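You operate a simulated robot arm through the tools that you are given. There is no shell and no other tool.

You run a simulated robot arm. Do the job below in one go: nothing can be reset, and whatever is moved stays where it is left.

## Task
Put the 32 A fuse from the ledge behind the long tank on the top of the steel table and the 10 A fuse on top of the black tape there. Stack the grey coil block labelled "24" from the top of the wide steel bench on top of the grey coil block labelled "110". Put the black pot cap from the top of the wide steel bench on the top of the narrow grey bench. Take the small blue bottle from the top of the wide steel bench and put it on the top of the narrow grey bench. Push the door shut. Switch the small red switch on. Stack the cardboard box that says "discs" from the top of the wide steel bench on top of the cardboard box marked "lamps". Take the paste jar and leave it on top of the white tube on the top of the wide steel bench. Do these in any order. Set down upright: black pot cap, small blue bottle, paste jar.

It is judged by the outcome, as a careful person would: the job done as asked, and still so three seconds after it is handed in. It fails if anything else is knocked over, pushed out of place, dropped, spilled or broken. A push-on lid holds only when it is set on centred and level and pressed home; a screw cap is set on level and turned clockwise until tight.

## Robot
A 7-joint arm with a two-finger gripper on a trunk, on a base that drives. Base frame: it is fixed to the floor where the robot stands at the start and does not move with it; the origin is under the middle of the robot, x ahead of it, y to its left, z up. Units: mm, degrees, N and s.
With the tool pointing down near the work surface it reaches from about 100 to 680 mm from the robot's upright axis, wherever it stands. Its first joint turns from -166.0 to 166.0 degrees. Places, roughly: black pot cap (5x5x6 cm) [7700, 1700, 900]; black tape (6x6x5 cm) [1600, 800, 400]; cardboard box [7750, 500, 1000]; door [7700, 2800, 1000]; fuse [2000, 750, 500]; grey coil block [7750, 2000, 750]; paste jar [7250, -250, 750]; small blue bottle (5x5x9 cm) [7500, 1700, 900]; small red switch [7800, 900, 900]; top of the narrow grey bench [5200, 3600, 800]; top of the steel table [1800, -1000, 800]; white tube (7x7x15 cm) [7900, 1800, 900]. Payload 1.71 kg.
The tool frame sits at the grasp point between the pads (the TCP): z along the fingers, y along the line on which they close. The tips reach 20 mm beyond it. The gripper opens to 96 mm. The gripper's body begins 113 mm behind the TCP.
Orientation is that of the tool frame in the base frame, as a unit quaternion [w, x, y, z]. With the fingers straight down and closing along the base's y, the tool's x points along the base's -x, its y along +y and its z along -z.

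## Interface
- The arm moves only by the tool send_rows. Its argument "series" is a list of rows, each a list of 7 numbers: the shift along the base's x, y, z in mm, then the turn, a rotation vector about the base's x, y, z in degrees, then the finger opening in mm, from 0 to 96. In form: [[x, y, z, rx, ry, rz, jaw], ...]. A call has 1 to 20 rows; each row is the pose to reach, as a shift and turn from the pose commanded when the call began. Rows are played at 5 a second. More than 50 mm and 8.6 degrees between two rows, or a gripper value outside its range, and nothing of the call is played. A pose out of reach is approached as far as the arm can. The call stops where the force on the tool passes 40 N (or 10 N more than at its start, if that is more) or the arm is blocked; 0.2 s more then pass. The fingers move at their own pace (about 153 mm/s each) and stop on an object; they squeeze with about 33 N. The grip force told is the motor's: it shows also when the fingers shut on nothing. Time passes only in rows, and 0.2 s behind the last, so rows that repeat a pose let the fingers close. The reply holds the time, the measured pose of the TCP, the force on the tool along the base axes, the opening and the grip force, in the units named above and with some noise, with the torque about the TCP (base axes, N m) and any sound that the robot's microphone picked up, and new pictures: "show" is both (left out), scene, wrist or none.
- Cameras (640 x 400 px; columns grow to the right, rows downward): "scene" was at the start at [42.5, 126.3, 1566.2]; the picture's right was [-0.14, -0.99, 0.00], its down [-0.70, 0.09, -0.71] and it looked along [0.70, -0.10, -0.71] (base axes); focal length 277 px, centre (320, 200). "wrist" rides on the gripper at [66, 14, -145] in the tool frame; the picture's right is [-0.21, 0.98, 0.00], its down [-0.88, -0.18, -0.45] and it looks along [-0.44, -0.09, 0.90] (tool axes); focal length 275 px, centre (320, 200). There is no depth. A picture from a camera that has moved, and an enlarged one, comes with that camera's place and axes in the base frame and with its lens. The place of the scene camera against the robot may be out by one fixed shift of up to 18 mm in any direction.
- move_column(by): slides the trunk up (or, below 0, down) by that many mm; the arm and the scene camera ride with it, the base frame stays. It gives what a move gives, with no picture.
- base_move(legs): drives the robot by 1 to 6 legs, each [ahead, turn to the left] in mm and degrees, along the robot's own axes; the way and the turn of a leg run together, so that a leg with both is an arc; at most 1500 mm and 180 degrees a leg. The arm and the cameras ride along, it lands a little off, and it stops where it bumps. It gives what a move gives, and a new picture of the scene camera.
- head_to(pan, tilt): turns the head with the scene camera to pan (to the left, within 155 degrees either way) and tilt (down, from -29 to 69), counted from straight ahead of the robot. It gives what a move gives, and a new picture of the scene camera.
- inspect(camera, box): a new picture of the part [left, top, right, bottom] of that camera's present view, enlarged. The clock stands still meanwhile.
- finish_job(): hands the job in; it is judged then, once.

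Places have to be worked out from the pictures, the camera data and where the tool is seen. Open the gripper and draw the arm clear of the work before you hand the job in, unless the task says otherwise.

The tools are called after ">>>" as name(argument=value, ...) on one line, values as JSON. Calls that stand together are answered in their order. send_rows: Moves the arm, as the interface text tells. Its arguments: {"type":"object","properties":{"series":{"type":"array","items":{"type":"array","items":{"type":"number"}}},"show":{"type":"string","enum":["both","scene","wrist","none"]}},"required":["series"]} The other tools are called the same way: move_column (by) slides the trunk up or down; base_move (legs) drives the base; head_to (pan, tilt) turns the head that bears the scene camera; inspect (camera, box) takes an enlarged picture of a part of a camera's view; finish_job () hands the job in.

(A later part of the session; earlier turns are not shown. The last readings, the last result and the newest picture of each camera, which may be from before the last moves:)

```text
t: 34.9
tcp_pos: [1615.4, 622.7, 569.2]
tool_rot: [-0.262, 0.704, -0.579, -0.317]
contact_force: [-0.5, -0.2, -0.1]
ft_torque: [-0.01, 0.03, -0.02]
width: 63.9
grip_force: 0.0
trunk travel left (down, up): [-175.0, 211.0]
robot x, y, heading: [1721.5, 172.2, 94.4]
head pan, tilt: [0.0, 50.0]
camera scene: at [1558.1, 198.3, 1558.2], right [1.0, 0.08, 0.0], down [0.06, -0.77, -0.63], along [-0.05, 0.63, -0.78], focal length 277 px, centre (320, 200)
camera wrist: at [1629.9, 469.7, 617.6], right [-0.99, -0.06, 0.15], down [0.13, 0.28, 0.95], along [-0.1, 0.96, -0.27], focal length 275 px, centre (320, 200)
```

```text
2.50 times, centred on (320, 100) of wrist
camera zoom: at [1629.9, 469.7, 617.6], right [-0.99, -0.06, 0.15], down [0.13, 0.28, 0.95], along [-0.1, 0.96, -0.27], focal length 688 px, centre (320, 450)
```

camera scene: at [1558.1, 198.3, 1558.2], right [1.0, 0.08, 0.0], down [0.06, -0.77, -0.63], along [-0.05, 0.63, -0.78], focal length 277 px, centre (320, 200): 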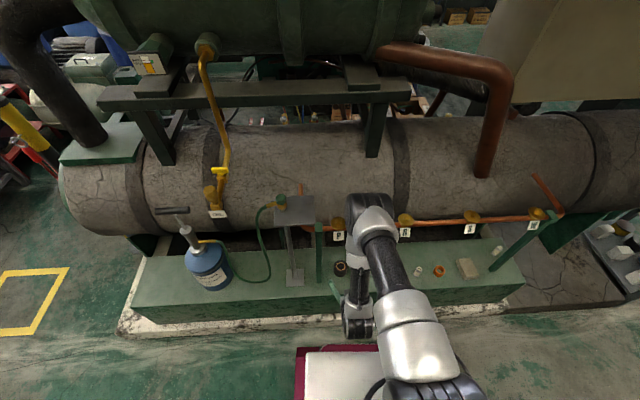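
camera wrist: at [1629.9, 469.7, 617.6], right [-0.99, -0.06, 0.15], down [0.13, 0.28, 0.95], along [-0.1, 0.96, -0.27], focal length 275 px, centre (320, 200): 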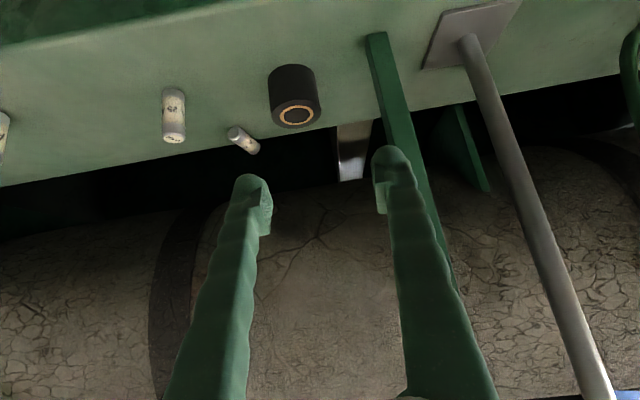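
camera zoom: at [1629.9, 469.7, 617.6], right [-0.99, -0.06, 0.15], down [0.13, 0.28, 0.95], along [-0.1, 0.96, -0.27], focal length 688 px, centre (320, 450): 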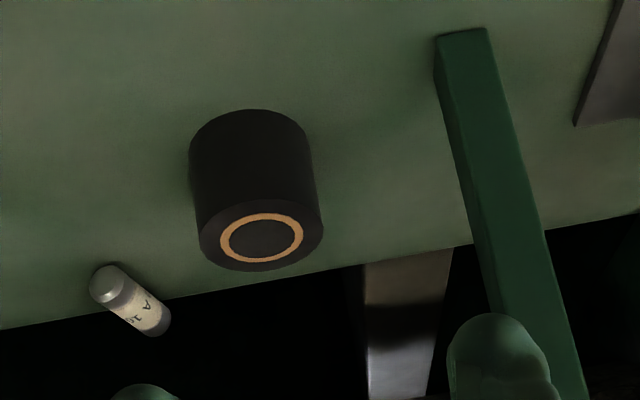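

The 10 A fuse now lies on its side near the ledge's back edge, right of the tape. I wait briefly and re-check that it is at rest.

>>> send_rows(series=[[0, 0, 0, 0, 0, 0, 64], [0, 0, 0, 0, 0, 0, 64], [0, 0, 0, 0, 0, 0, 64], [0, 0, 0, 0, 0, 0, 64], [0, 0, 0, 0, 0, 0, 64]], show="none")

>>> inspect(camera="wrist", box=[140, 40, 340, 200])

```text
t: 36.1
tcp_pos: [1615.1, 622.3, 567.9]
tool_rot: [-0.262, 0.704, -0.578, -0.318]
contact_force: [-0.3, -0.9, -0.4]
ft_torque: [0.0, -0.03, -0.02]
width: 64.0
grip_force: 0.1
trunk travel left (down, up): [-175.0, 211.0]
robot x, y, heading: [1718.8, 176.7, 94.4]
head pan, tilt: [0.0, 50.0]
```

```text
2.50 times, centred on (240, 120) of wrist
camera zoom: at [1630.0, 470.0, 617.3], right [-0.99, -0.06, 0.15], down [0.13, 0.28, 0.95], along [-0.1, 0.96, -0.27], focal length 688 px, centre (520, 400)
```

zoom: 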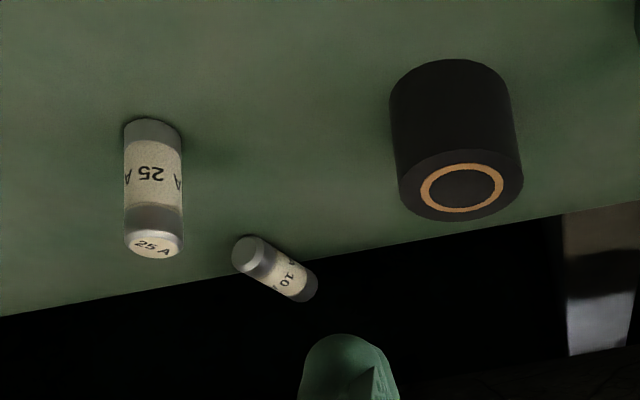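

It has rolled some; I check again after another short wait.

>>> send_rows(series=[[0, 0, 0, 0, 0, 0, 64], [0, 0, 0, 0, 0, 0, 64]], show="none")

>>> inspect(camera="wrist", box=[140, 40, 340, 200])

```text
t: 36.7
tcp_pos: [1615.7, 622.3, 569.4]
tool_rot: [-0.261, 0.705, -0.578, -0.318]
contact_force: [0.0, -0.5, -0.2]
ft_torque: [-0.01, 0.02, 0.01]
width: 64.0
grip_force: 0.0
trunk travel left (down, up): [-175.0, 211.0]
robot x, y, heading: [1720.4, 178.2, 94.5]
head pan, tilt: [0.0, 50.0]
```

```text
2.50 times, centred on (240, 120) of wrist
camera zoom: at [1630.0, 470.0, 617.3], right [-0.99, -0.06, 0.15], down [0.13, 0.28, 0.95], along [-0.1, 0.96, -0.27], focal length 688 px, centre (520, 400)
```

zoom: 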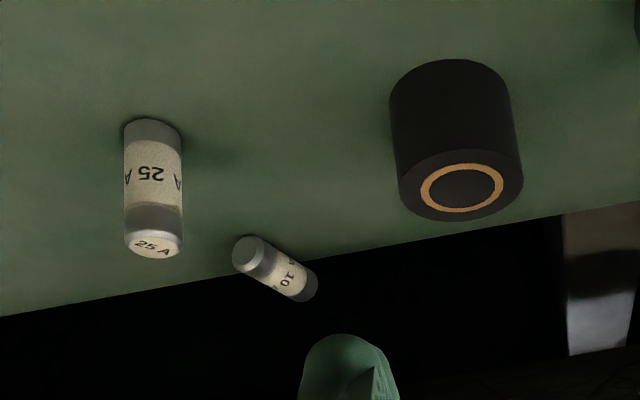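

The 10 A fuse now rests lying at roughly (1730, 886), axis turned about 23° from y, close to the ledge's back edge. I'll line the tool up with its axis, steeper, and stop short to look again.

>>> send_rows(series=[[30, 12, 5, -1.5, -0.5, 2.2, 60], [64, 28, 5, -3, -1, 4.4, 60], [98, 46, 2, -4.6, -1.4, 6.6, 60], [132, 64, -4, -6.2, -1.9, 8.8, 60], [160, 78, -9, -7.7, -2.3, 11, 60], [160, 78, -9, -7.7, -2.3, 11, 60]])

>>> inspect(camera="wrist", box=[220, 60, 420, 185])

```text
t: 38.1
tcp_pos: [1776.4, 698.1, 558.5]
tool_rot: [-0.193, 0.779, -0.523, -0.287]
contact_force: [0.3, 0.1, -0.1]
ft_torque: [-0.01, -0.03, 0.03]
width: 59.9
grip_force: 0.0
trunk travel left (down, up): [-175.0, 211.0]
robot x, y, heading: [1721.3, 173.9, 94.4]
head pan, tilt: [0.0, 50.0]
camera scene: at [1558.5, 198.4, 1558.2], right [1.0, 0.08, 0.0], down [0.06, -0.77, -0.63], along [-0.05, 0.63, -0.78], focal length 277 px, centre (320, 200)
camera wrist: at [1816.4, 559.4, 627.2], right [-0.97, -0.23, 0.13], down [0.03, 0.42, 0.91], along [-0.26, 0.88, -0.4], focal length 275 px, centre (320, 200)
```

scene: 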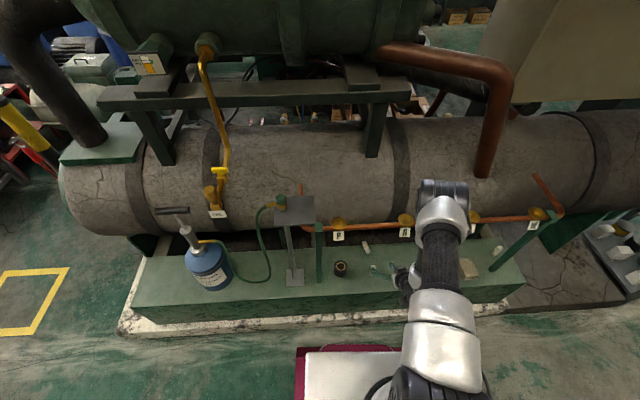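
wrist: 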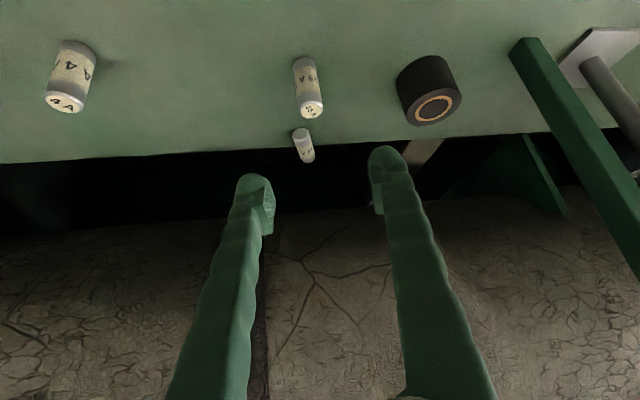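

```text
3.20 times, centred on (320, 122) of wrist
camera zoom: at [1816.4, 559.4, 627.2], right [-0.97, -0.23, 0.13], down [0.03, 0.42, 0.91], along [-0.26, 0.88, -0.4], focal length 881 px, centre (320, 448)
```

zoom: 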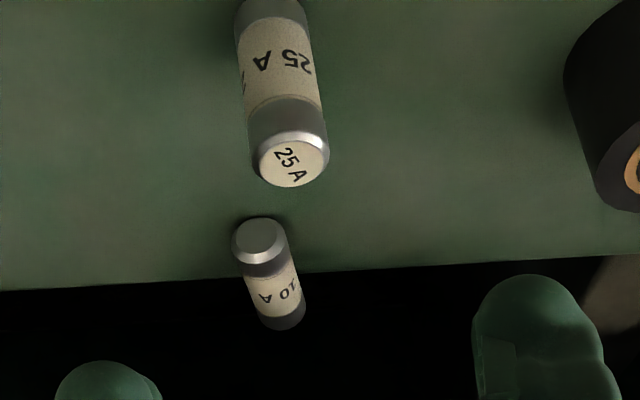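

Fuse axis runs from (1742, 857) to (1720, 914), matching the tool's yaw. I descend along the tool axis to just over it.

>>> send_rows(series=[[-5, 38, -22, 0, 0, 0, 60], [-10, 76, -45, 0, 0, 0, 60], [-16, 115, -68, 0, 0, 0, 60], [-24, 135, -94, 0, 0, 0, 60], [-31, 152, -116, 0, 0, 0, 56], [-36, 165, -132, 0, 0, 0, 52], [-36, 165, -132, 0, 0, 0, 52]])

>>> inspect(camera="wrist", box=[220, 100, 420, 225])

```text
t: 39.7
tcp_pos: [1744.2, 868.2, 425.2]
tool_rot: [-0.195, 0.778, -0.525, -0.286]
contact_force: [0.0, 0.8, -0.9]
ft_torque: [0.01, 0.0, 0.0]
width: 52.0
grip_force: 0.1
trunk travel left (down, up): [-175.0, 211.0]
robot x, y, heading: [1722.7, 180.0, 94.7]
head pan, tilt: [0.0, 50.0]
camera scene: at [1558.1, 198.5, 1558.2], right [1.0, 0.08, 0.0], down [0.06, -0.77, -0.63], along [-0.05, 0.63, -0.78], focal length 277 px, centre (320, 200)
camera wrist: at [1784.6, 728.8, 494.7], right [-0.97, -0.22, 0.13], down [0.03, 0.42, 0.91], along [-0.26, 0.88, -0.4], focal length 275 px, centre (320, 200)
```

scene: 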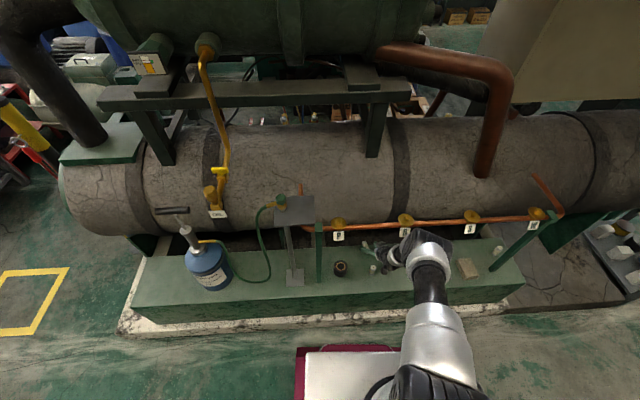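
wrist: 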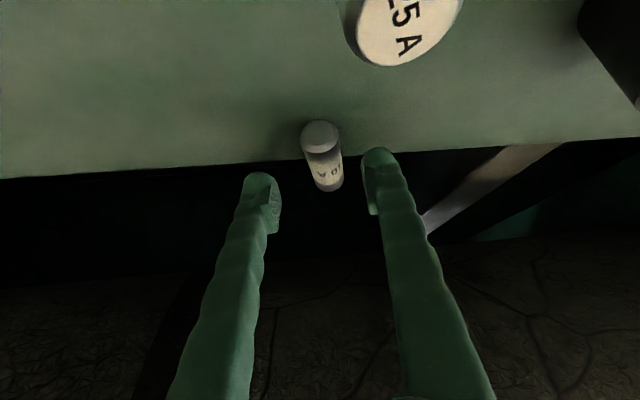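

```text
3.20 times, centred on (320, 162) of wrist
camera zoom: at [1784.6, 728.8, 494.7], right [-0.97, -0.22, 0.13], down [0.03, 0.42, 0.91], along [-0.26, 0.88, -0.4], focal length 881 px, centre (320, 320)
```

zoom: 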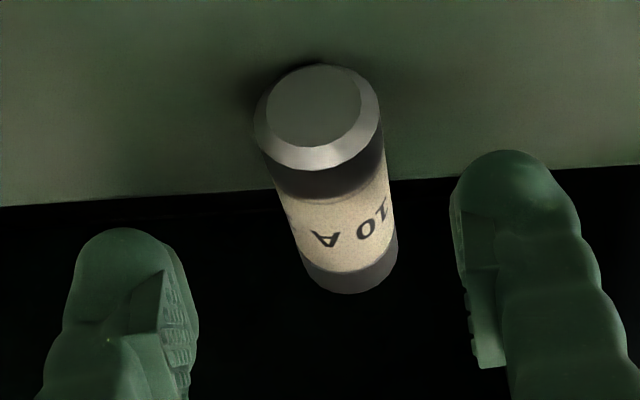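

Alignment is good. Final 10 mm forward/19 mm down, then close gently.

>>> send_rows(series=[[-5, 5, -9, 0, 0, 0, 52], [-9, 9, -15, 0, 0, 0, 52], [-10.5, 11, -19, 0, 0, 0, 52], [-10.5, 11, -19, 0, 0, 0, 44], [-10.5, 11, -19, 0, 0, 0, 36], [-10.5, 11, -19, 0, 0, 0, 28], [-10.5, 11, -19, 0, 0, 0, 22], [-10.5, 11, -19, 0, 0, 0, 14], [-10.5, 11, -19, 0, 0, 0, 14]])

>>> inspect(camera="wrist", box=[220, 100, 420, 225])

```text
t: 41.7
tcp_pos: [1731.9, 881.4, 402.5]
tool_rot: [-0.193, 0.779, -0.523, -0.287]
contact_force: [0.2, 0.6, 0.0]
ft_torque: [0.0, -0.01, -0.01]
width: 21.8
grip_force: 32.7
trunk travel left (down, up): [-175.0, 211.0]
robot x, y, heading: [1719.5, 174.7, 94.5]
head pan, tilt: [0.0, 50.0]
camera scene: at [1558.1, 198.4, 1558.2], right [1.0, 0.08, 0.0], down [0.06, -0.77, -0.63], along [-0.05, 0.63, -0.78], focal length 277 px, centre (320, 200)
camera wrist: at [1772.5, 742.4, 472.0], right [-0.97, -0.23, 0.13], down [0.03, 0.42, 0.91], along [-0.26, 0.88, -0.4], focal length 275 px, centre (320, 200)
```

scene: 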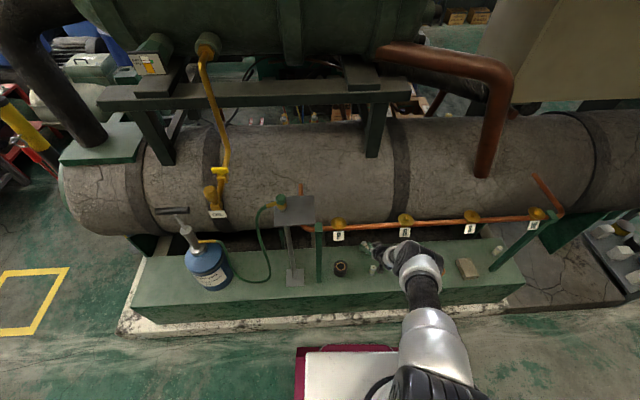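
wrist: 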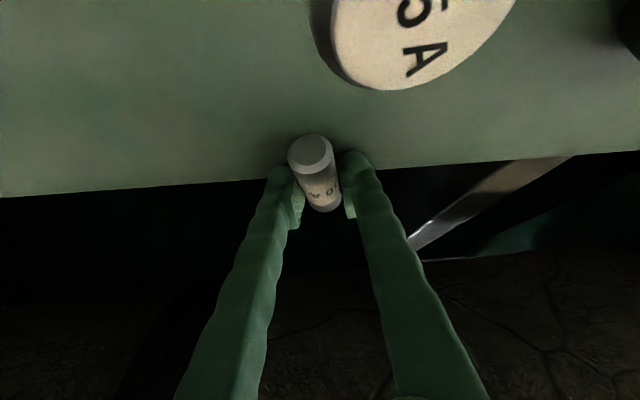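

```text
3.20 times, centred on (320, 162) of wrist
camera zoom: at [1772.5, 742.4, 472.0], right [-0.97, -0.23, 0.13], down [0.03, 0.42, 0.91], along [-0.26, 0.88, -0.4], focal length 881 px, centre (320, 320)
```

zoom: 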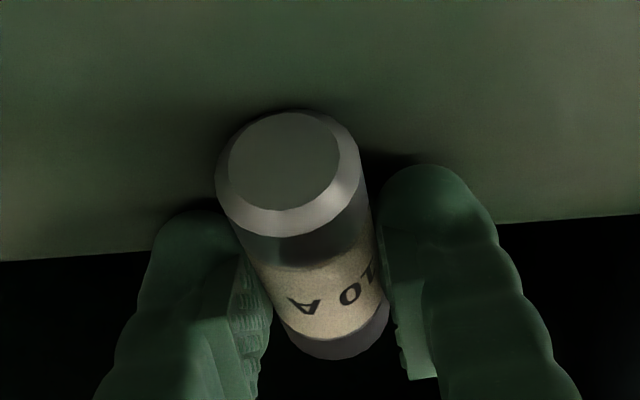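

Solid grip at 21.8 mm, fuse held horizontally. I lift it and carry it over the tape, staying under the pipe and clear of the 25 A fuse.

>>> send_rows(series=[[0, 0, 12, 0, 0, 0, 14], [0, 0, 28, 0, 0, 0, 14], [-10, -8, 45, 0, 0, 0, 14], [-40, -18, 60, 0, 0, 0, 14], [-75, -30, 72, 0, 0, 0, 14], [-105, -45, 82, 0, 0, 0, 14], [-115, -75, 85, 0, 0, 0, 14], [-119.5, -105, 85, 0, 0, 0, 14], [-119.5, -120, 85, 0, 0, 0, 14], [-119.5, -120, 85, 0, 0, 0, 14]])

>>> inspect(camera="wrist", box=[220, 100, 420, 225])

>>> inspect(camera="scene", box=[310, 230, 390, 290])

```text
t: 43.9
tcp_pos: [1608.6, 753.6, 490.1]
tool_rot: [-0.194, 0.779, -0.522, -0.288]
contact_force: [0.6, -0.3, -0.2]
ft_torque: [0.03, -0.01, 0.01]
width: 21.9
grip_force: 33.2
trunk travel left (down, up): [-175.0, 211.0]
robot x, y, heading: [1720.2, 174.9, 94.8]
head pan, tilt: [0.0, 50.0]
camera scene: at [1558.1, 198.5, 1558.2], right [1.0, 0.08, 0.0], down [0.06, -0.77, -0.63], along [-0.05, 0.63, -0.78], focal length 277 px, centre (320, 200)
camera wrist: at [1650.3, 615.2, 559.4], right [-0.97, -0.23, 0.13], down [0.03, 0.42, 0.91], along [-0.26, 0.88, -0.4], focal length 275 px, centre (320, 200)
```

scene: 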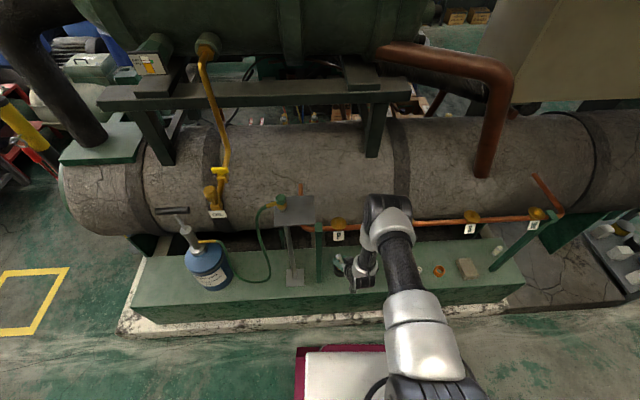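
wrist: 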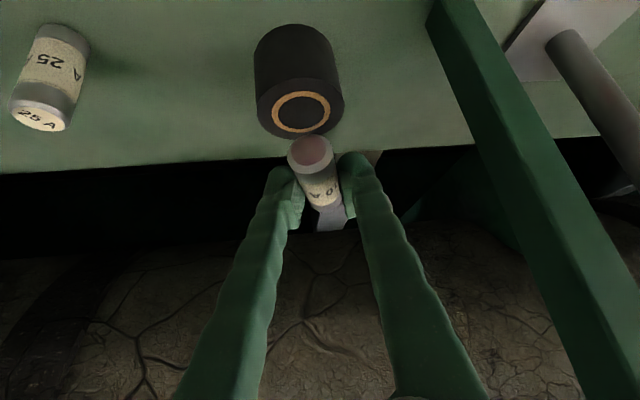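

```text
3.20 times, centred on (320, 162) of wrist
camera zoom: at [1650.3, 615.2, 559.4], right [-0.97, -0.23, 0.13], down [0.03, 0.42, 0.91], along [-0.26, 0.88, -0.4], focal length 881 px, centre (320, 320)
```

zoom: 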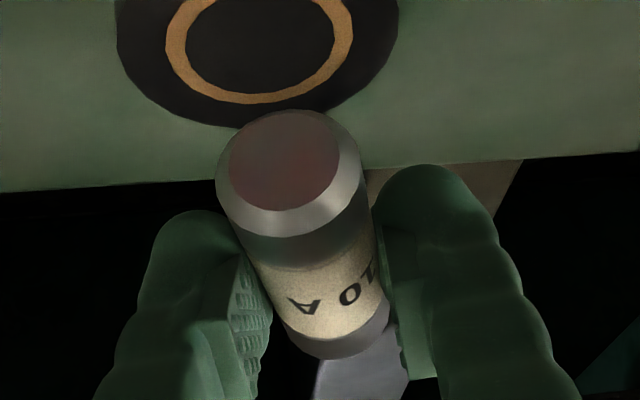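

```text
6.67 times, centred on (350, 260) of scene
camera zoom: at [1558.1, 198.5, 1558.2], right [1.0, 0.08, 0.0], down [0.06, -0.77, -0.63], along [-0.05, 0.63, -0.78], focal length 1846 px, centre (120, -200)
```

zoom: 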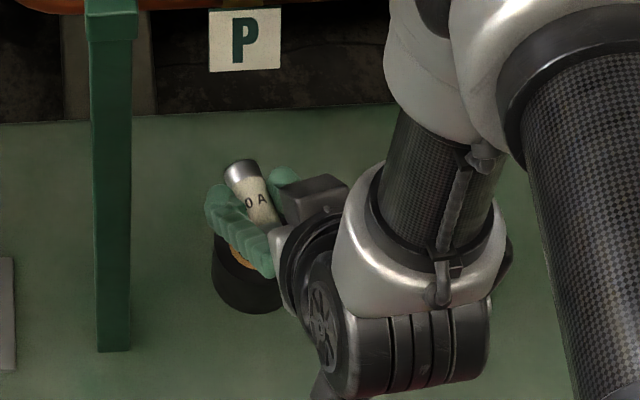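

Held fuse centre is at (1607, 756), tape centre at (1612.5, 754), gap about 38 mm. I shift a few mm and lower most of the way.

>>> send_rows(series=[[4.5, -2.5, -8, 0, 0, 0, 14], [4.5, -2.5, -18, 0, 0, 0, 14], [4.5, -2.5, -26, 0, 0, 0, 14], [4.5, -2.5, -31, 0, 0, 0, 14], [4.5, -2.5, -33, 0, 0, 0, 14], [4.5, -2.5, -33, 0, 0, 0, 14]])

>>> inspect(camera="wrist", box=[220, 100, 420, 225])

```text
t: 45.3
tcp_pos: [1616.6, 754.2, 458.4]
tool_rot: [-0.194, 0.779, -0.523, -0.287]
contact_force: [0.9, -0.4, -0.9]
ft_torque: [0.02, 0.0, 0.0]
width: 21.9
grip_force: 32.6
trunk travel left (down, up): [-175.0, 211.0]
robot x, y, heading: [1720.4, 174.7, 94.6]
head pan, tilt: [0.0, 50.0]
camera scene: at [1558.1, 198.5, 1558.2], right [1.0, 0.08, 0.0], down [0.06, -0.77, -0.63], along [-0.05, 0.63, -0.78], focal length 277 px, centre (320, 200)
camera wrist: at [1655.9, 614.0, 528.3], right [-0.97, -0.23, 0.13], down [0.03, 0.42, 0.91], along [-0.26, 0.88, -0.4], focal length 275 px, centre (320, 200)
```

scene: 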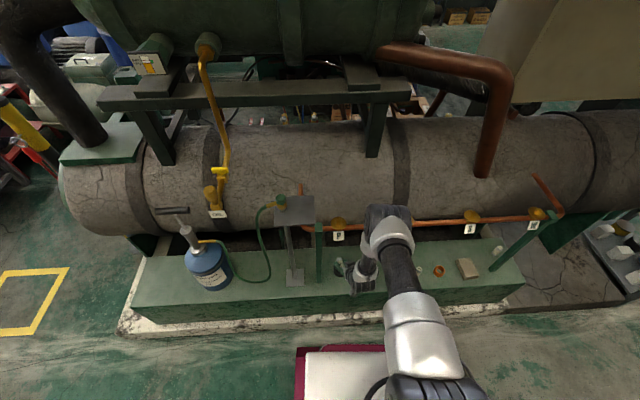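
wrist: 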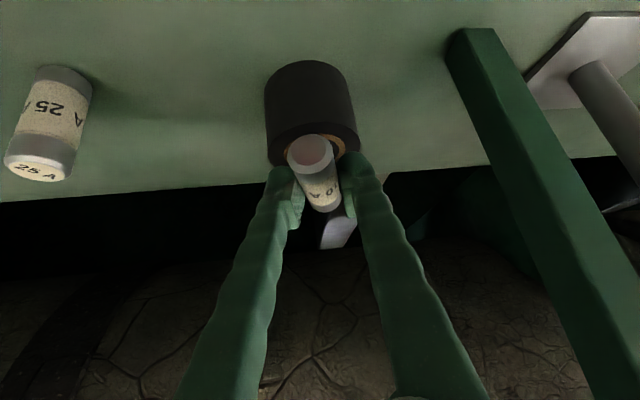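

```text
3.20 times, centred on (320, 162) of wrist
camera zoom: at [1655.9, 614.0, 528.3], right [-0.97, -0.23, 0.13], down [0.03, 0.42, 0.91], along [-0.26, 0.88, -0.4], focal length 881 px, centre (320, 320)
```

zoom: 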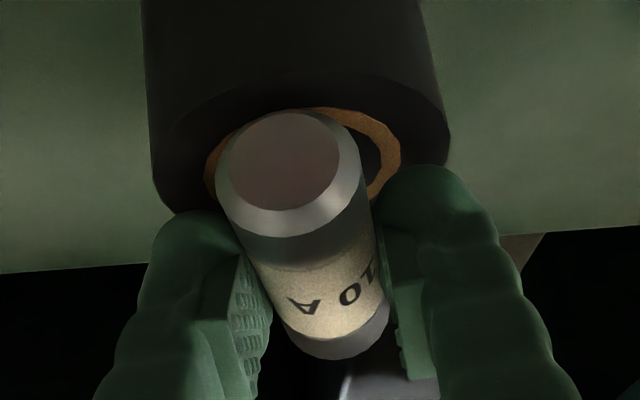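

Nearly on it: shift −4 mm in y, and lower in small steps to contact.

>>> send_rows(series=[[0, -4, -1.5, 0, 0, 0, 14], [0, -4, -3, 0, 0, 0, 14], [0, -4, -4.5, 0, 0, 0, 14], [0, -4, -4.5, 0, 0, 0, 14]], show="none")

>>> inspect(camera="wrist", box=[220, 100, 420, 225])

```text
t: 46.3
tcp_pos: [1616.2, 748.8, 454.5]
tool_rot: [-0.193, 0.779, -0.523, -0.288]
contact_force: [-0.2, -0.3, 0.6]
ft_torque: [0.0, -0.02, -0.03]
width: 21.6
grip_force: 32.7
trunk travel left (down, up): [-175.0, 211.0]
robot x, y, heading: [1721.9, 177.0, 94.3]
head pan, tilt: [0.0, 50.0]
```

```text
3.20 times, centred on (320, 162) of wrist
camera zoom: at [1655.5, 609.5, 523.7], right [-0.97, -0.23, 0.13], down [0.03, 0.42, 0.91], along [-0.26, 0.88, -0.4], focal length 881 px, centre (320, 320)
```

zoom: 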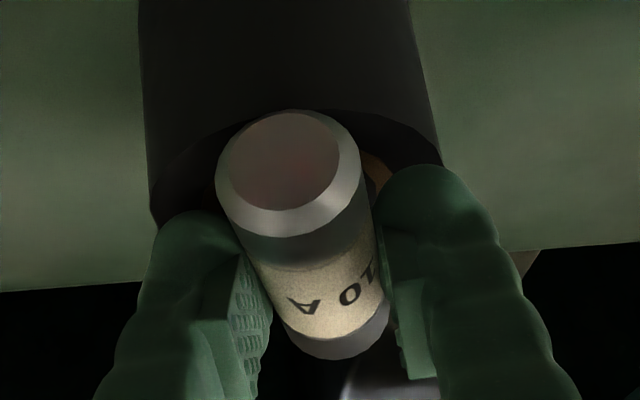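

>>> send_rows(series=[[-1, 0, -1.5, 0, 0, 0, 14], [-1, 0, -3, 0, 0, 0, 14], [-1, 0, -3, 0, 0, 0, 14]], show="none")

```text
t: 47.1
tcp_pos: [1612.9, 748.3, 451.4]
tool_rot: [-0.193, 0.779, -0.523, -0.287]
contact_force: [-0.2, -0.6, -0.1]
ft_torque: [0.01, 0.02, 0.01]
width: 21.4
grip_force: 32.6
trunk travel left (down, up): [-175.0, 211.0]
robot x, y, heading: [1721.6, 178.7, 94.3]
head pan, tilt: [0.0, 50.0]
```

No contact yet; continue down in small increments.

>>> send_rows(series=[[0, 0, -1.5, 0, 0, 0, 14], [0, 0, -2.5, 0, 0, 0, 14], [0, 0, -2.5, 0, 0, 0, 14]], show="none")

>>> inspect(camera="scene", box=[325, 245, 373, 281])

>>> inspect(camera="wrist", box=[220, 100, 420, 225])

```text
t: 47.9
tcp_pos: [1612.7, 749.8, 449.3]
tool_rot: [-0.195, 0.778, -0.522, -0.289]
contact_force: [0.5, -5.0, 22.1]
ft_torque: [-0.26, -0.08, 0.0]
width: 21.6
grip_force: 32.6
trunk travel left (down, up): [-175.0, 211.0]
robot x, y, heading: [1723.3, 175.6, 94.5]
head pan, tilt: [0.0, 50.0]
```

```text
11.11 times, centred on (349, 263) of scene
camera zoom: at [1558.5, 196.1, 1558.4], right [1.0, 0.08, 0.0], down [0.06, -0.77, -0.63], along [-0.05, 0.63, -0.78], focal length 3077 px, centre (-2, -500)
```

zoom: 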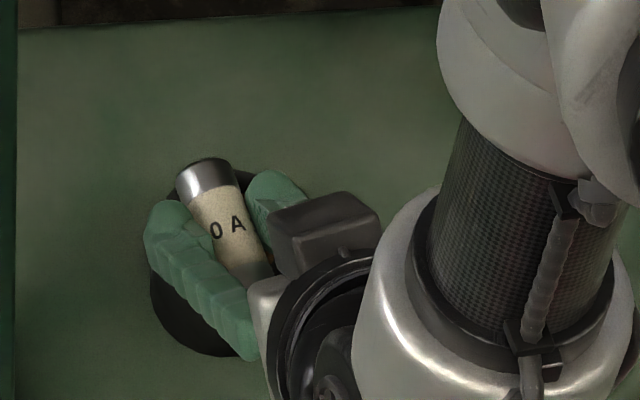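

```text
3.20 times, centred on (320, 162) of wrist
camera zoom: at [1654.2, 610.0, 518.8], right [-0.96, -0.23, 0.13], down [0.03, 0.41, 0.91], along [-0.26, 0.88, -0.39], focal length 881 px, centre (320, 320)
```

zoom: 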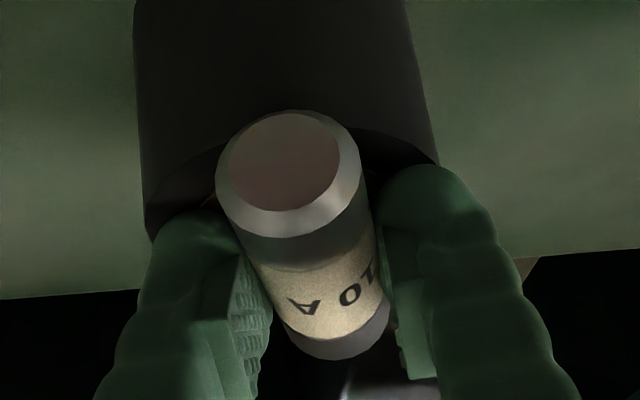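

Contact: 22 N down. I relieve it by 1.5 mm and open in tiny steps so the fuse remains caged while it settles.

>>> send_rows(series=[[0, 0, 1.5, 0, 0, 0, 14], [0, 0, 1.5, 0, 0, 0, 23], [0, 0, 1.5, 0, 0, 0, 24], [0, 0, 1.5, 0, 0, 0, 26], [0, 0, 1.5, 0, 0, 0, 28], [0, 0, 1.5, 0, 0, 0, 28], [0, 0, 1.5, 0, 0, 0, 28], [0, 0, 1.5, 0, 0, 0, 28]], show="wrist")

>>> inspect(camera="scene", box=[325, 245, 373, 281])

>>> inspect(camera="wrist", box=[220, 100, 420, 225])

```text
t: 49.7
tcp_pos: [1613.1, 749.1, 449.8]
tool_rot: [-0.193, 0.779, -0.523, -0.287]
contact_force: [-0.4, -0.8, -0.6]
ft_torque: [-0.04, 0.02, -0.03]
width: 27.9
grip_force: 0.2
trunk travel left (down, up): [-175.0, 211.0]
robot x, y, heading: [1721.6, 181.6, 94.6]
head pan, tilt: [0.0, 50.0]
camera wrist: at [1654.5, 609.7, 519.0], right [-0.97, -0.23, 0.13], down [0.03, 0.42, 0.91], along [-0.26, 0.88, -0.4], focal length 275 px, centre (320, 200)
```

wrist: 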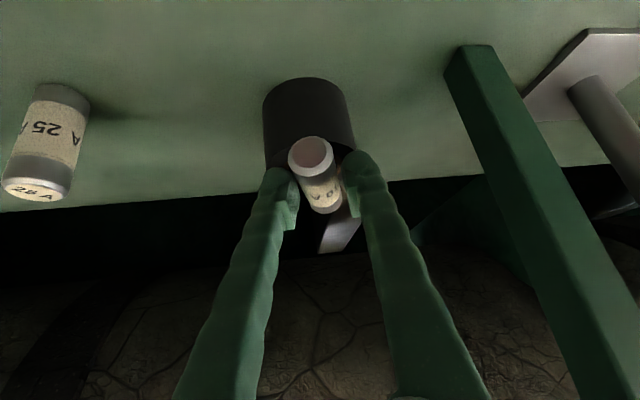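

```text
11.11 times, centred on (349, 263) of scene
camera zoom: at [1558.1, 198.4, 1558.2], right [1.0, 0.08, 0.0], down [0.06, -0.77, -0.63], along [-0.05, 0.63, -0.78], focal length 3077 px, centre (-2, -500)
```

zoom: 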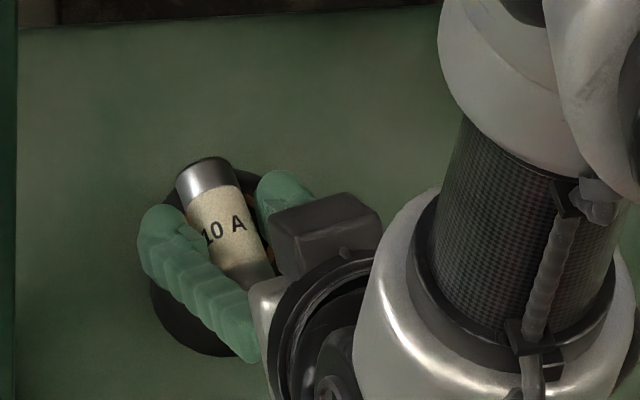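

```text
3.20 times, centred on (320, 162) of wrist
camera zoom: at [1654.5, 609.7, 519.0], right [-0.97, -0.23, 0.13], down [0.03, 0.42, 0.91], along [-0.26, 0.88, -0.4], focal length 881 px, centre (320, 320)
```

zoom: 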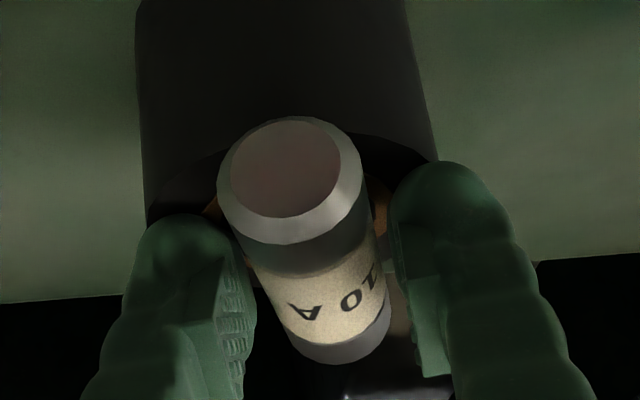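

The fuse rests on the tape, caged. I wait a second and compare.

>>> send_rows(series=[[0, 0, 0, 0, 0, 0, 28], [0, 0, 0, 0, 0, 0, 28], [0, 0, 0, 0, 0, 0, 28], [0, 0, 0, 0, 0, 0, 28], [0, 0, 0, 0, 0, 0, 28], [0, 0, 0, 0, 0, 0, 28]], show="none")

>>> inspect(camera="scene", box=[325, 245, 373, 281])

>>> inspect(camera="wrist", box=[220, 100, 420, 225])

```text
t: 51.1
tcp_pos: [1613.7, 749.3, 449.2]
tool_rot: [-0.194, 0.779, -0.524, -0.286]
contact_force: [-1.3, 0.2, -0.4]
ft_torque: [0.02, -0.01, 0.0]
width: 27.8
grip_force: 0.1
trunk travel left (down, up): [-175.0, 211.0]
robot x, y, heading: [1721.6, 177.0, 94.5]
head pan, tilt: [0.0, 50.0]
```

```text
11.11 times, centred on (349, 263) of scene
camera zoom: at [1558.1, 198.4, 1558.2], right [1.0, 0.08, 0.0], down [0.06, -0.77, -0.63], along [-0.05, 0.63, -0.78], focal length 3077 px, centre (-2, -500)
```

zoom: 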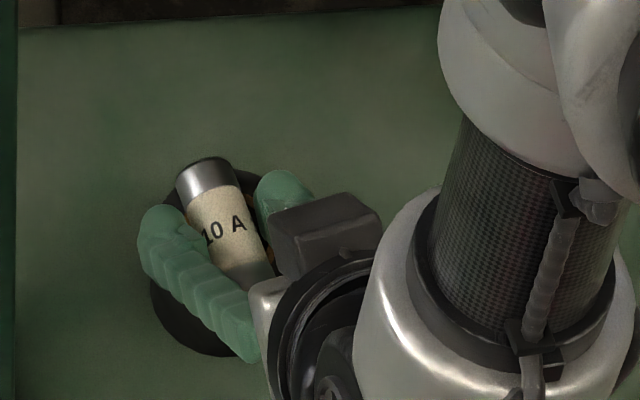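

```text
3.20 times, centred on (320, 162) of wrist
camera zoom: at [1654.5, 609.6, 519.0], right [-0.97, -0.23, 0.13], down [0.03, 0.42, 0.91], along [-0.26, 0.88, -0.4], focal length 881 px, centre (320, 320)
```

zoom: 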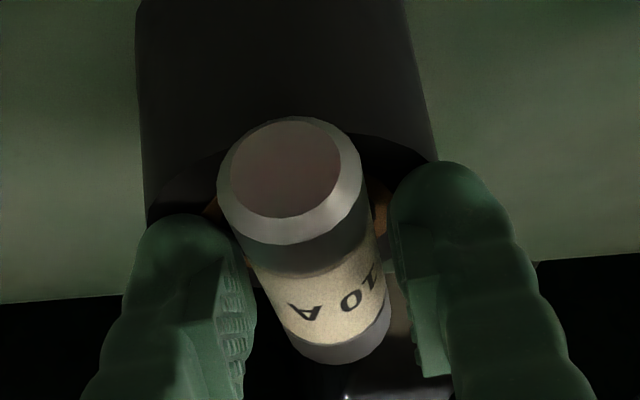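

Stationary. I open further slowly to 44 and withdraw along the tool axis.

>>> send_rows(series=[[0, 0, 0, 0, 0, 0, 32], [0, 0, 0, 0, 0, 0, 38], [0, 0, 0, 0, 0, 0, 44], [2.5, -6, 7.6, 0, 0, 0, 44], [7, -18, 23, 0, 0, 0, 44], [15, -36, 46, 0, 0, 0, 44], [22, -54, 68, 0, 0, 0, 44], [32, -78, 99, 0, 0, 0, 44], [40, -100, 125, 0, 0, 0, 44], [40, -100, 125, 0, 0, 0, 44]])

>>> inspect(camera="wrist", box=[220, 60, 420, 185])

>>> inspect(camera="scene", box=[325, 245, 373, 281])

```text
t: 53.3
tcp_pos: [1652.1, 652.1, 576.2]
tool_rot: [-0.194, 0.779, -0.523, -0.287]
contact_force: [0.2, 0.8, -0.5]
ft_torque: [-0.05, 0.0, 0.01]
width: 44.1
grip_force: 0.1
trunk travel left (down, up): [-175.0, 211.0]
robot x, y, heading: [1719.8, 176.4, 94.6]
head pan, tilt: [0.0, 50.0]
camera scene: at [1558.2, 198.3, 1558.2], right [1.0, 0.08, 0.0], down [0.06, -0.77, -0.63], along [-0.05, 0.63, -0.78], focal length 277 px, centre (320, 200)
camera wrist: at [1693.0, 512.9, 644.8], right [-0.97, -0.23, 0.13], down [0.03, 0.42, 0.91], along [-0.26, 0.88, -0.4], focal length 275 px, centre (320, 200)
```

scene: 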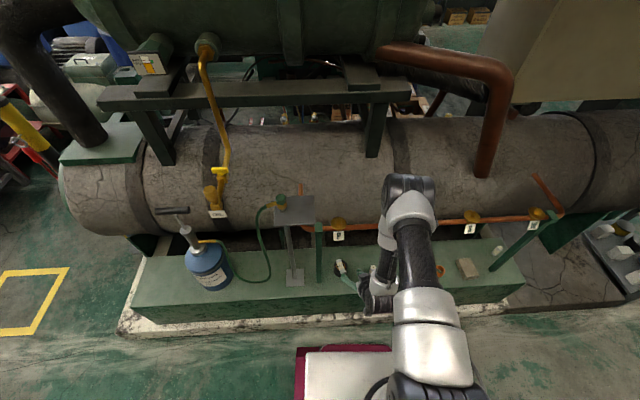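
wrist: 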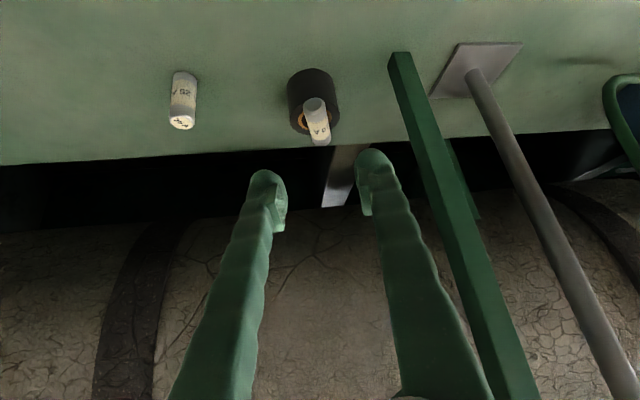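

```text
3.20 times, centred on (320, 122) of wrist
camera zoom: at [1693.0, 512.9, 644.8], right [-0.97, -0.23, 0.13], down [0.03, 0.42, 0.91], along [-0.26, 0.88, -0.4], focal length 881 px, centre (320, 448)
```

zoom: 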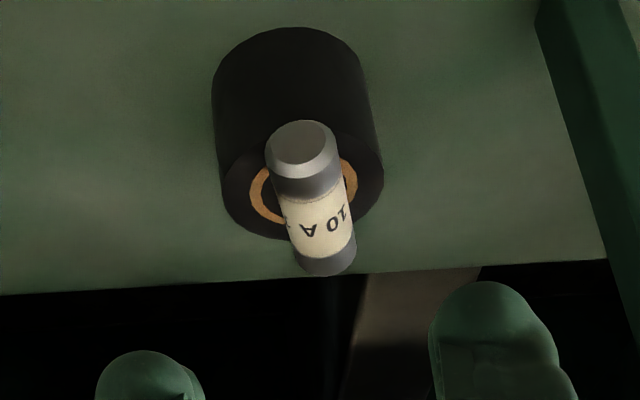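

```text
11.11 times, centred on (349, 263) of scene
camera zoom: at [1558.2, 198.3, 1558.2], right [1.0, 0.08, 0.0], down [0.06, -0.77, -0.63], along [-0.05, 0.63, -0.78], focal length 3077 px, centre (-2, -500)
```

zoom: 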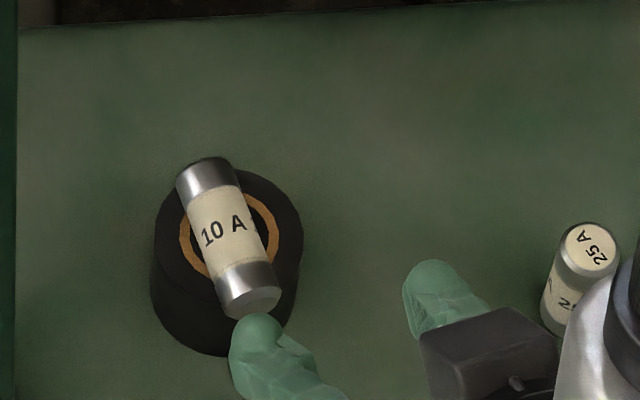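

The 10 A fuse lies centred on the tape and stays. I raise and pull back the arm before driving to the 32 A fuse at the far end.

>>> send_rows(series=[[0, -35, 15, 0, 0, 0, 44], [0, -70, 35, 0, 0, 0, 44], [0, -105, 60, 0, 0, 0, 44], [0, -140, 85, 0, 0, 0, 44], [0, -165, 110, 0, 0, 0, 44], [0, -165, 110, 0, 0, 0, 44]], show="none")

```text
t: 54.9
tcp_pos: [1655.3, 560.1, 678.7]
tool_rot: [-0.254, 0.762, -0.498, -0.328]
contact_force: [-0.3, -0.4, -0.3]
ft_torque: [-0.01, -0.01, 0.01]
width: 44.1
grip_force: 0.1
out of reach, approached as far as the arm can: row 4, 5, 6
trunk travel left (down, up): [-175.0, 211.0]
robot x, y, heading: [1723.5, 177.6, 94.4]
head pan, tilt: [0.0, 50.0]
stopped in row 6: the arm was blocked; the commanded pose is now the measured one
```

>>> base_move(legs=[[-170, 0], [0, -95], [1020, 0]])

>>> head_to(pan=60, tilt=35)

```text
t: 66.3
tcp_pos: [3111.9, 22.1, 675.6]
tool_rot: [0.413, -0.144, 0.898, 0.033]
contact_force: [-0.1, -0.5, 0.1]
ft_torque: [-0.01, -0.01, -0.01]
width: 43.9
grip_force: 0.0
trunk travel left (down, up): [-175.0, 211.0]
robot x, y, heading: [2723.4, -6.7, -1.1]
head pan, tilt: [0.0, 50.0]
camera scene: at [2762.6, 137.2, 1558.2], right [-0.02, -1.0, 0.0], down [-0.78, 0.01, -0.63], along [0.63, -0.01, -0.78], focal length 277 px, centre (320, 200)
```

scene: 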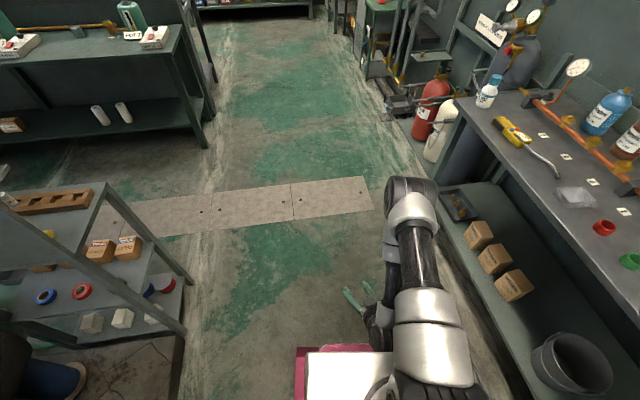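

```text
t: 67.7
tcp_pos: [3122.0, 20.7, 688.5]
tool_rot: [0.443, -0.145, 0.885, 0.025]
contact_force: [-0.1, 1.2, 0.0]
ft_torque: [0.0, 0.02, 0.03]
width: 44.0
grip_force: 0.1
trunk travel left (down, up): [-175.0, 211.0]
robot x, y, heading: [2720.7, -10.0, -0.8]
head pan, tilt: [60.0, 35.0]
camera scene: at [2731.1, 214.0, 1580.5], right [0.86, -0.51, -0.01], down [-0.31, -0.49, -0.81], along [0.41, 0.7, -0.58], focal length 277 px, centre (320, 200)
```

scene: 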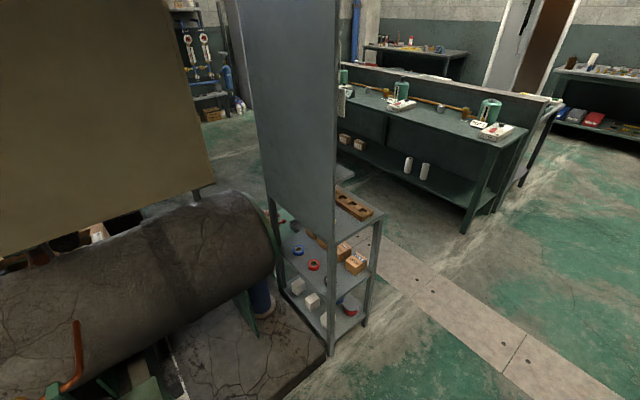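

>>> head_to(pan=115, tilt=45)

```text
t: 68.9
tcp_pos: [3121.5, 20.3, 687.5]
tool_rot: [0.442, -0.146, 0.885, 0.025]
contact_force: [-0.5, 0.0, 0.2]
ft_torque: [0.0, 0.03, 0.04]
width: 43.9
grip_force: 0.1
trunk travel left (down, up): [-175.0, 211.0]
robot x, y, heading: [2723.7, -9.7, -0.9]
head pan, tilt: [115.0, 45.0]
camera scene: at [2652.4, 212.7, 1567.0], right [0.91, 0.41, -0.02], down [0.28, -0.65, -0.71], along [-0.3, 0.65, -0.7], focal length 277 px, centre (320, 200)
```

scene: 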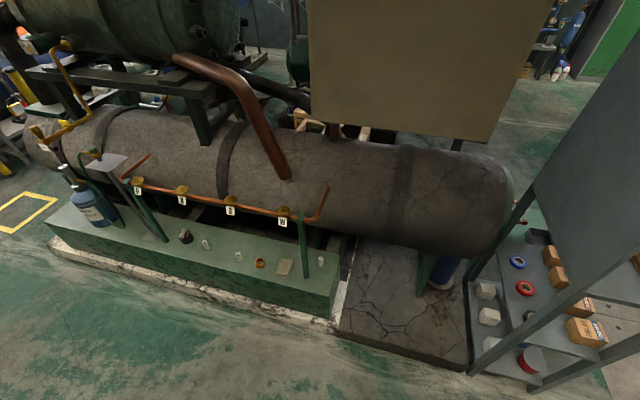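

The 32 A fuse stands at about (2333, 902) just behind the far post; space to its right is free. I turn and drive to about (2660, 315) facing it diagonally.

>>> base_move(legs=[[0, 101], [330, 0], [0, 30]])

>>> head_to(pan=10, tilt=45)

```text
t: 78.1
tcp_pos: [2361.3, 588.1, 687.1]
tool_rot: [-0.152, 0.868, -0.221, -0.417]
contact_force: [-0.4, 0.4, -0.1]
ft_torque: [-0.02, 0.05, -0.02]
width: 43.9
grip_force: 0.1
trunk travel left (down, up): [-175.0, 211.0]
robot x, y, heading: [2653.2, 319.4, 132.2]
head pan, tilt: [115.0, 45.0]
camera scene: at [2524.6, 105.0, 1567.0], right [-0.92, 0.39, -0.02], down [0.28, 0.64, -0.71], along [-0.27, -0.66, -0.7], focal length 277 px, centre (320, 200)
```

scene: 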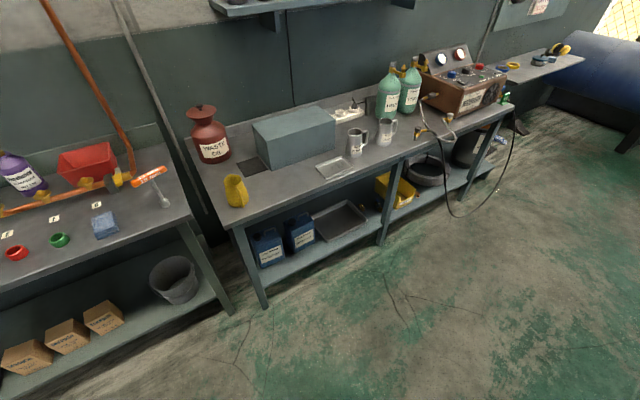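

```text
t: 79.9
tcp_pos: [2354.7, 597.1, 701.5]
tool_rot: [-0.17, 0.855, -0.213, -0.44]
contact_force: [-0.4, 0.3, 0.5]
ft_torque: [-0.02, -0.03, -0.01]
width: 44.0
grip_force: 0.1
trunk travel left (down, up): [-175.0, 211.0]
robot x, y, heading: [2655.1, 318.9, 132.2]
head pan, tilt: [10.0, 45.0]
camera scene: at [2492.0, 229.8, 1565.1], right [0.61, 0.79, 0.0], down [0.57, -0.44, -0.7], along [-0.55, 0.42, -0.72], focal length 277 px, centre (320, 200)
```

scene: 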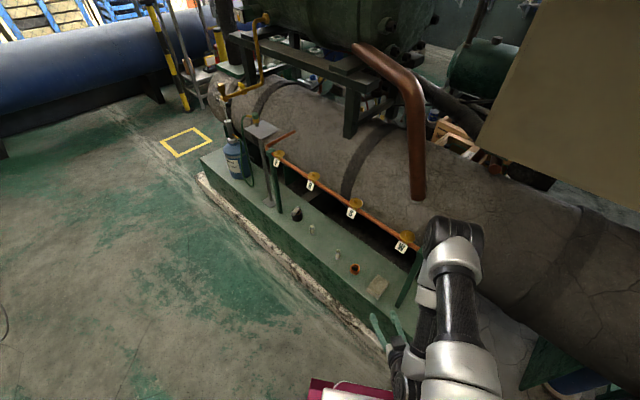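

The tool already has about the yaw I want. I'll swing it to the right of the post, steepen to 45° and level the roll, then look at the fuse with the wrist camera.

>>> send_rows(series=[[25, 20, -10, -2.5, -1.3, 0, 60], [52, 45, -25, -5, -2.6, 0, 60], [80, 72, -42, -7.5, -3.8, 0, 60], [108, 100, -60, -10, -5.1, 0, 60], [115, 103, -62, -11.5, -5.9, 0, 60], [115, 103, -62, -11.5, -5.9, 0, 60]])

```text
t: 81.3
tcp_pos: [2481.7, 684.8, 628.7]
tool_rot: [-0.078, 0.898, -0.251, -0.354]
contact_force: [-0.8, -0.3, -1.4]
ft_torque: [0.01, -0.01, -0.01]
width: 59.8
grip_force: 0.2
trunk travel left (down, up): [-175.0, 211.0]
robot x, y, heading: [2657.8, 318.2, 132.2]
head pan, tilt: [10.0, 45.0]
camera scene: at [2491.8, 229.6, 1565.0], right [0.61, 0.79, 0.0], down [0.57, -0.44, -0.7], along [-0.55, 0.43, -0.72], focal length 277 px, centre (320, 200)
camera wrist: at [2601.6, 600.5, 693.7], right [-0.62, -0.76, 0.18], down [-0.19, 0.36, 0.91], along [-0.76, 0.54, -0.37], focal length 275 px, centre (320, 200)
```

scene: 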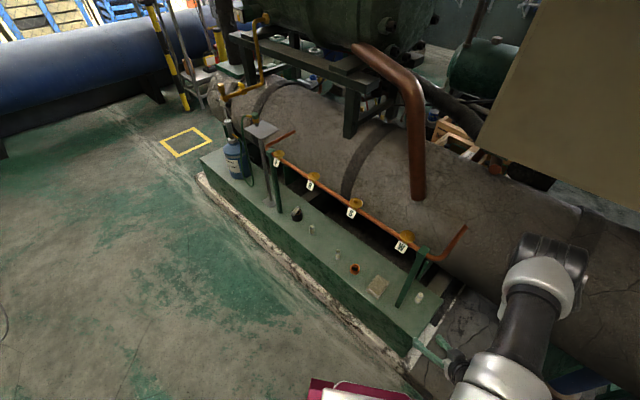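
wrist: 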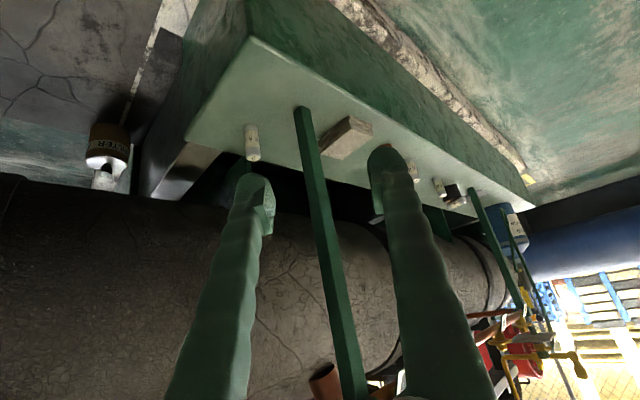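

The 32 A fuse is at about (2338, 905), post at (2302, 813): there is room. I move to a pre-grasp 120 mm before it.

>>> send_rows(series=[[-12, 30, -20, 0, 0, 0, 60], [-24, 60, -41, 0, 0, 0, 60], [-36, 91, -61, 0, 0, 0, 60], [-48, 121, -82, 0, 0, 0, 60], [-60, 152, -103, 0, 0, 0, 60], [-72, 182, -123, 0, 0, 0, 60], [-72, 182, -123, 0, 0, 0, 60]])

>>> inspect(camera="wrist", box=[200, 60, 440, 210])

```text
t: 82.9
tcp_pos: [2407.0, 869.5, 507.4]
tool_rot: [-0.078, 0.897, -0.252, -0.354]
contact_force: [-0.2, 0.2, 0.7]
ft_torque: [-0.01, 0.03, 0.02]
width: 60.1
grip_force: 0.0
trunk travel left (down, up): [-175.0, 211.0]
robot x, y, heading: [2651.5, 317.0, 132.5]
head pan, tilt: [10.0, 45.0]
camera scene: at [2492.1, 230.1, 1565.1], right [0.61, 0.79, 0.0], down [0.57, -0.44, -0.7], along [-0.55, 0.42, -0.72], focal length 277 px, centre (320, 200)
camera wrist: at [2526.6, 784.6, 572.2], right [-0.62, -0.76, 0.18], down [-0.19, 0.36, 0.91], along [-0.76, 0.54, -0.37], focal length 275 px, centre (320, 200)
```

scene: 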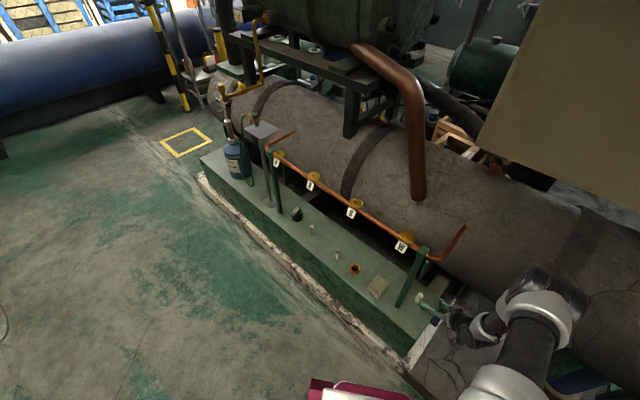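
wrist: 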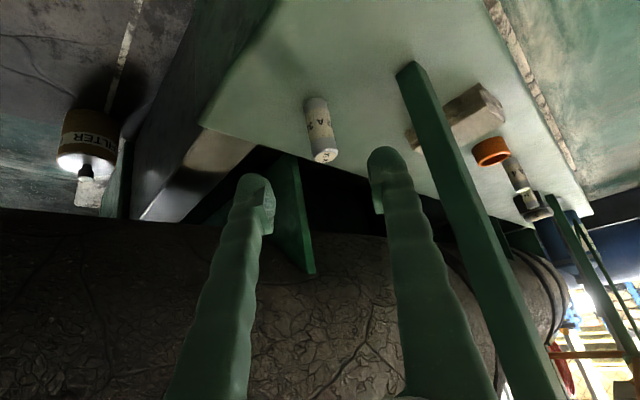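

```text
2.67 times, centred on (320, 135) of wrist
camera zoom: at [2526.6, 784.6, 572.2], right [-0.62, -0.76, 0.18], down [-0.19, 0.36, 0.91], along [-0.76, 0.54, -0.37], focal length 734 px, centre (320, 373)
```

zoom: 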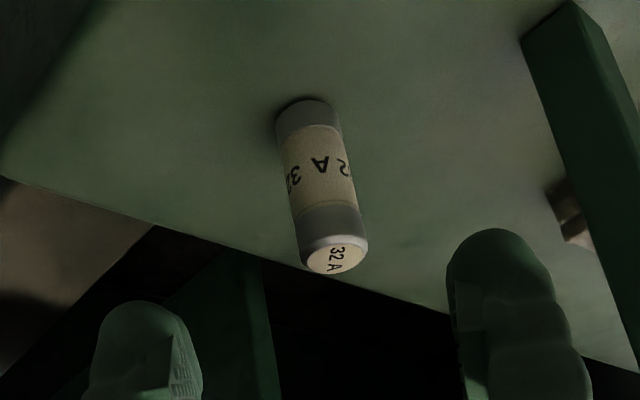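

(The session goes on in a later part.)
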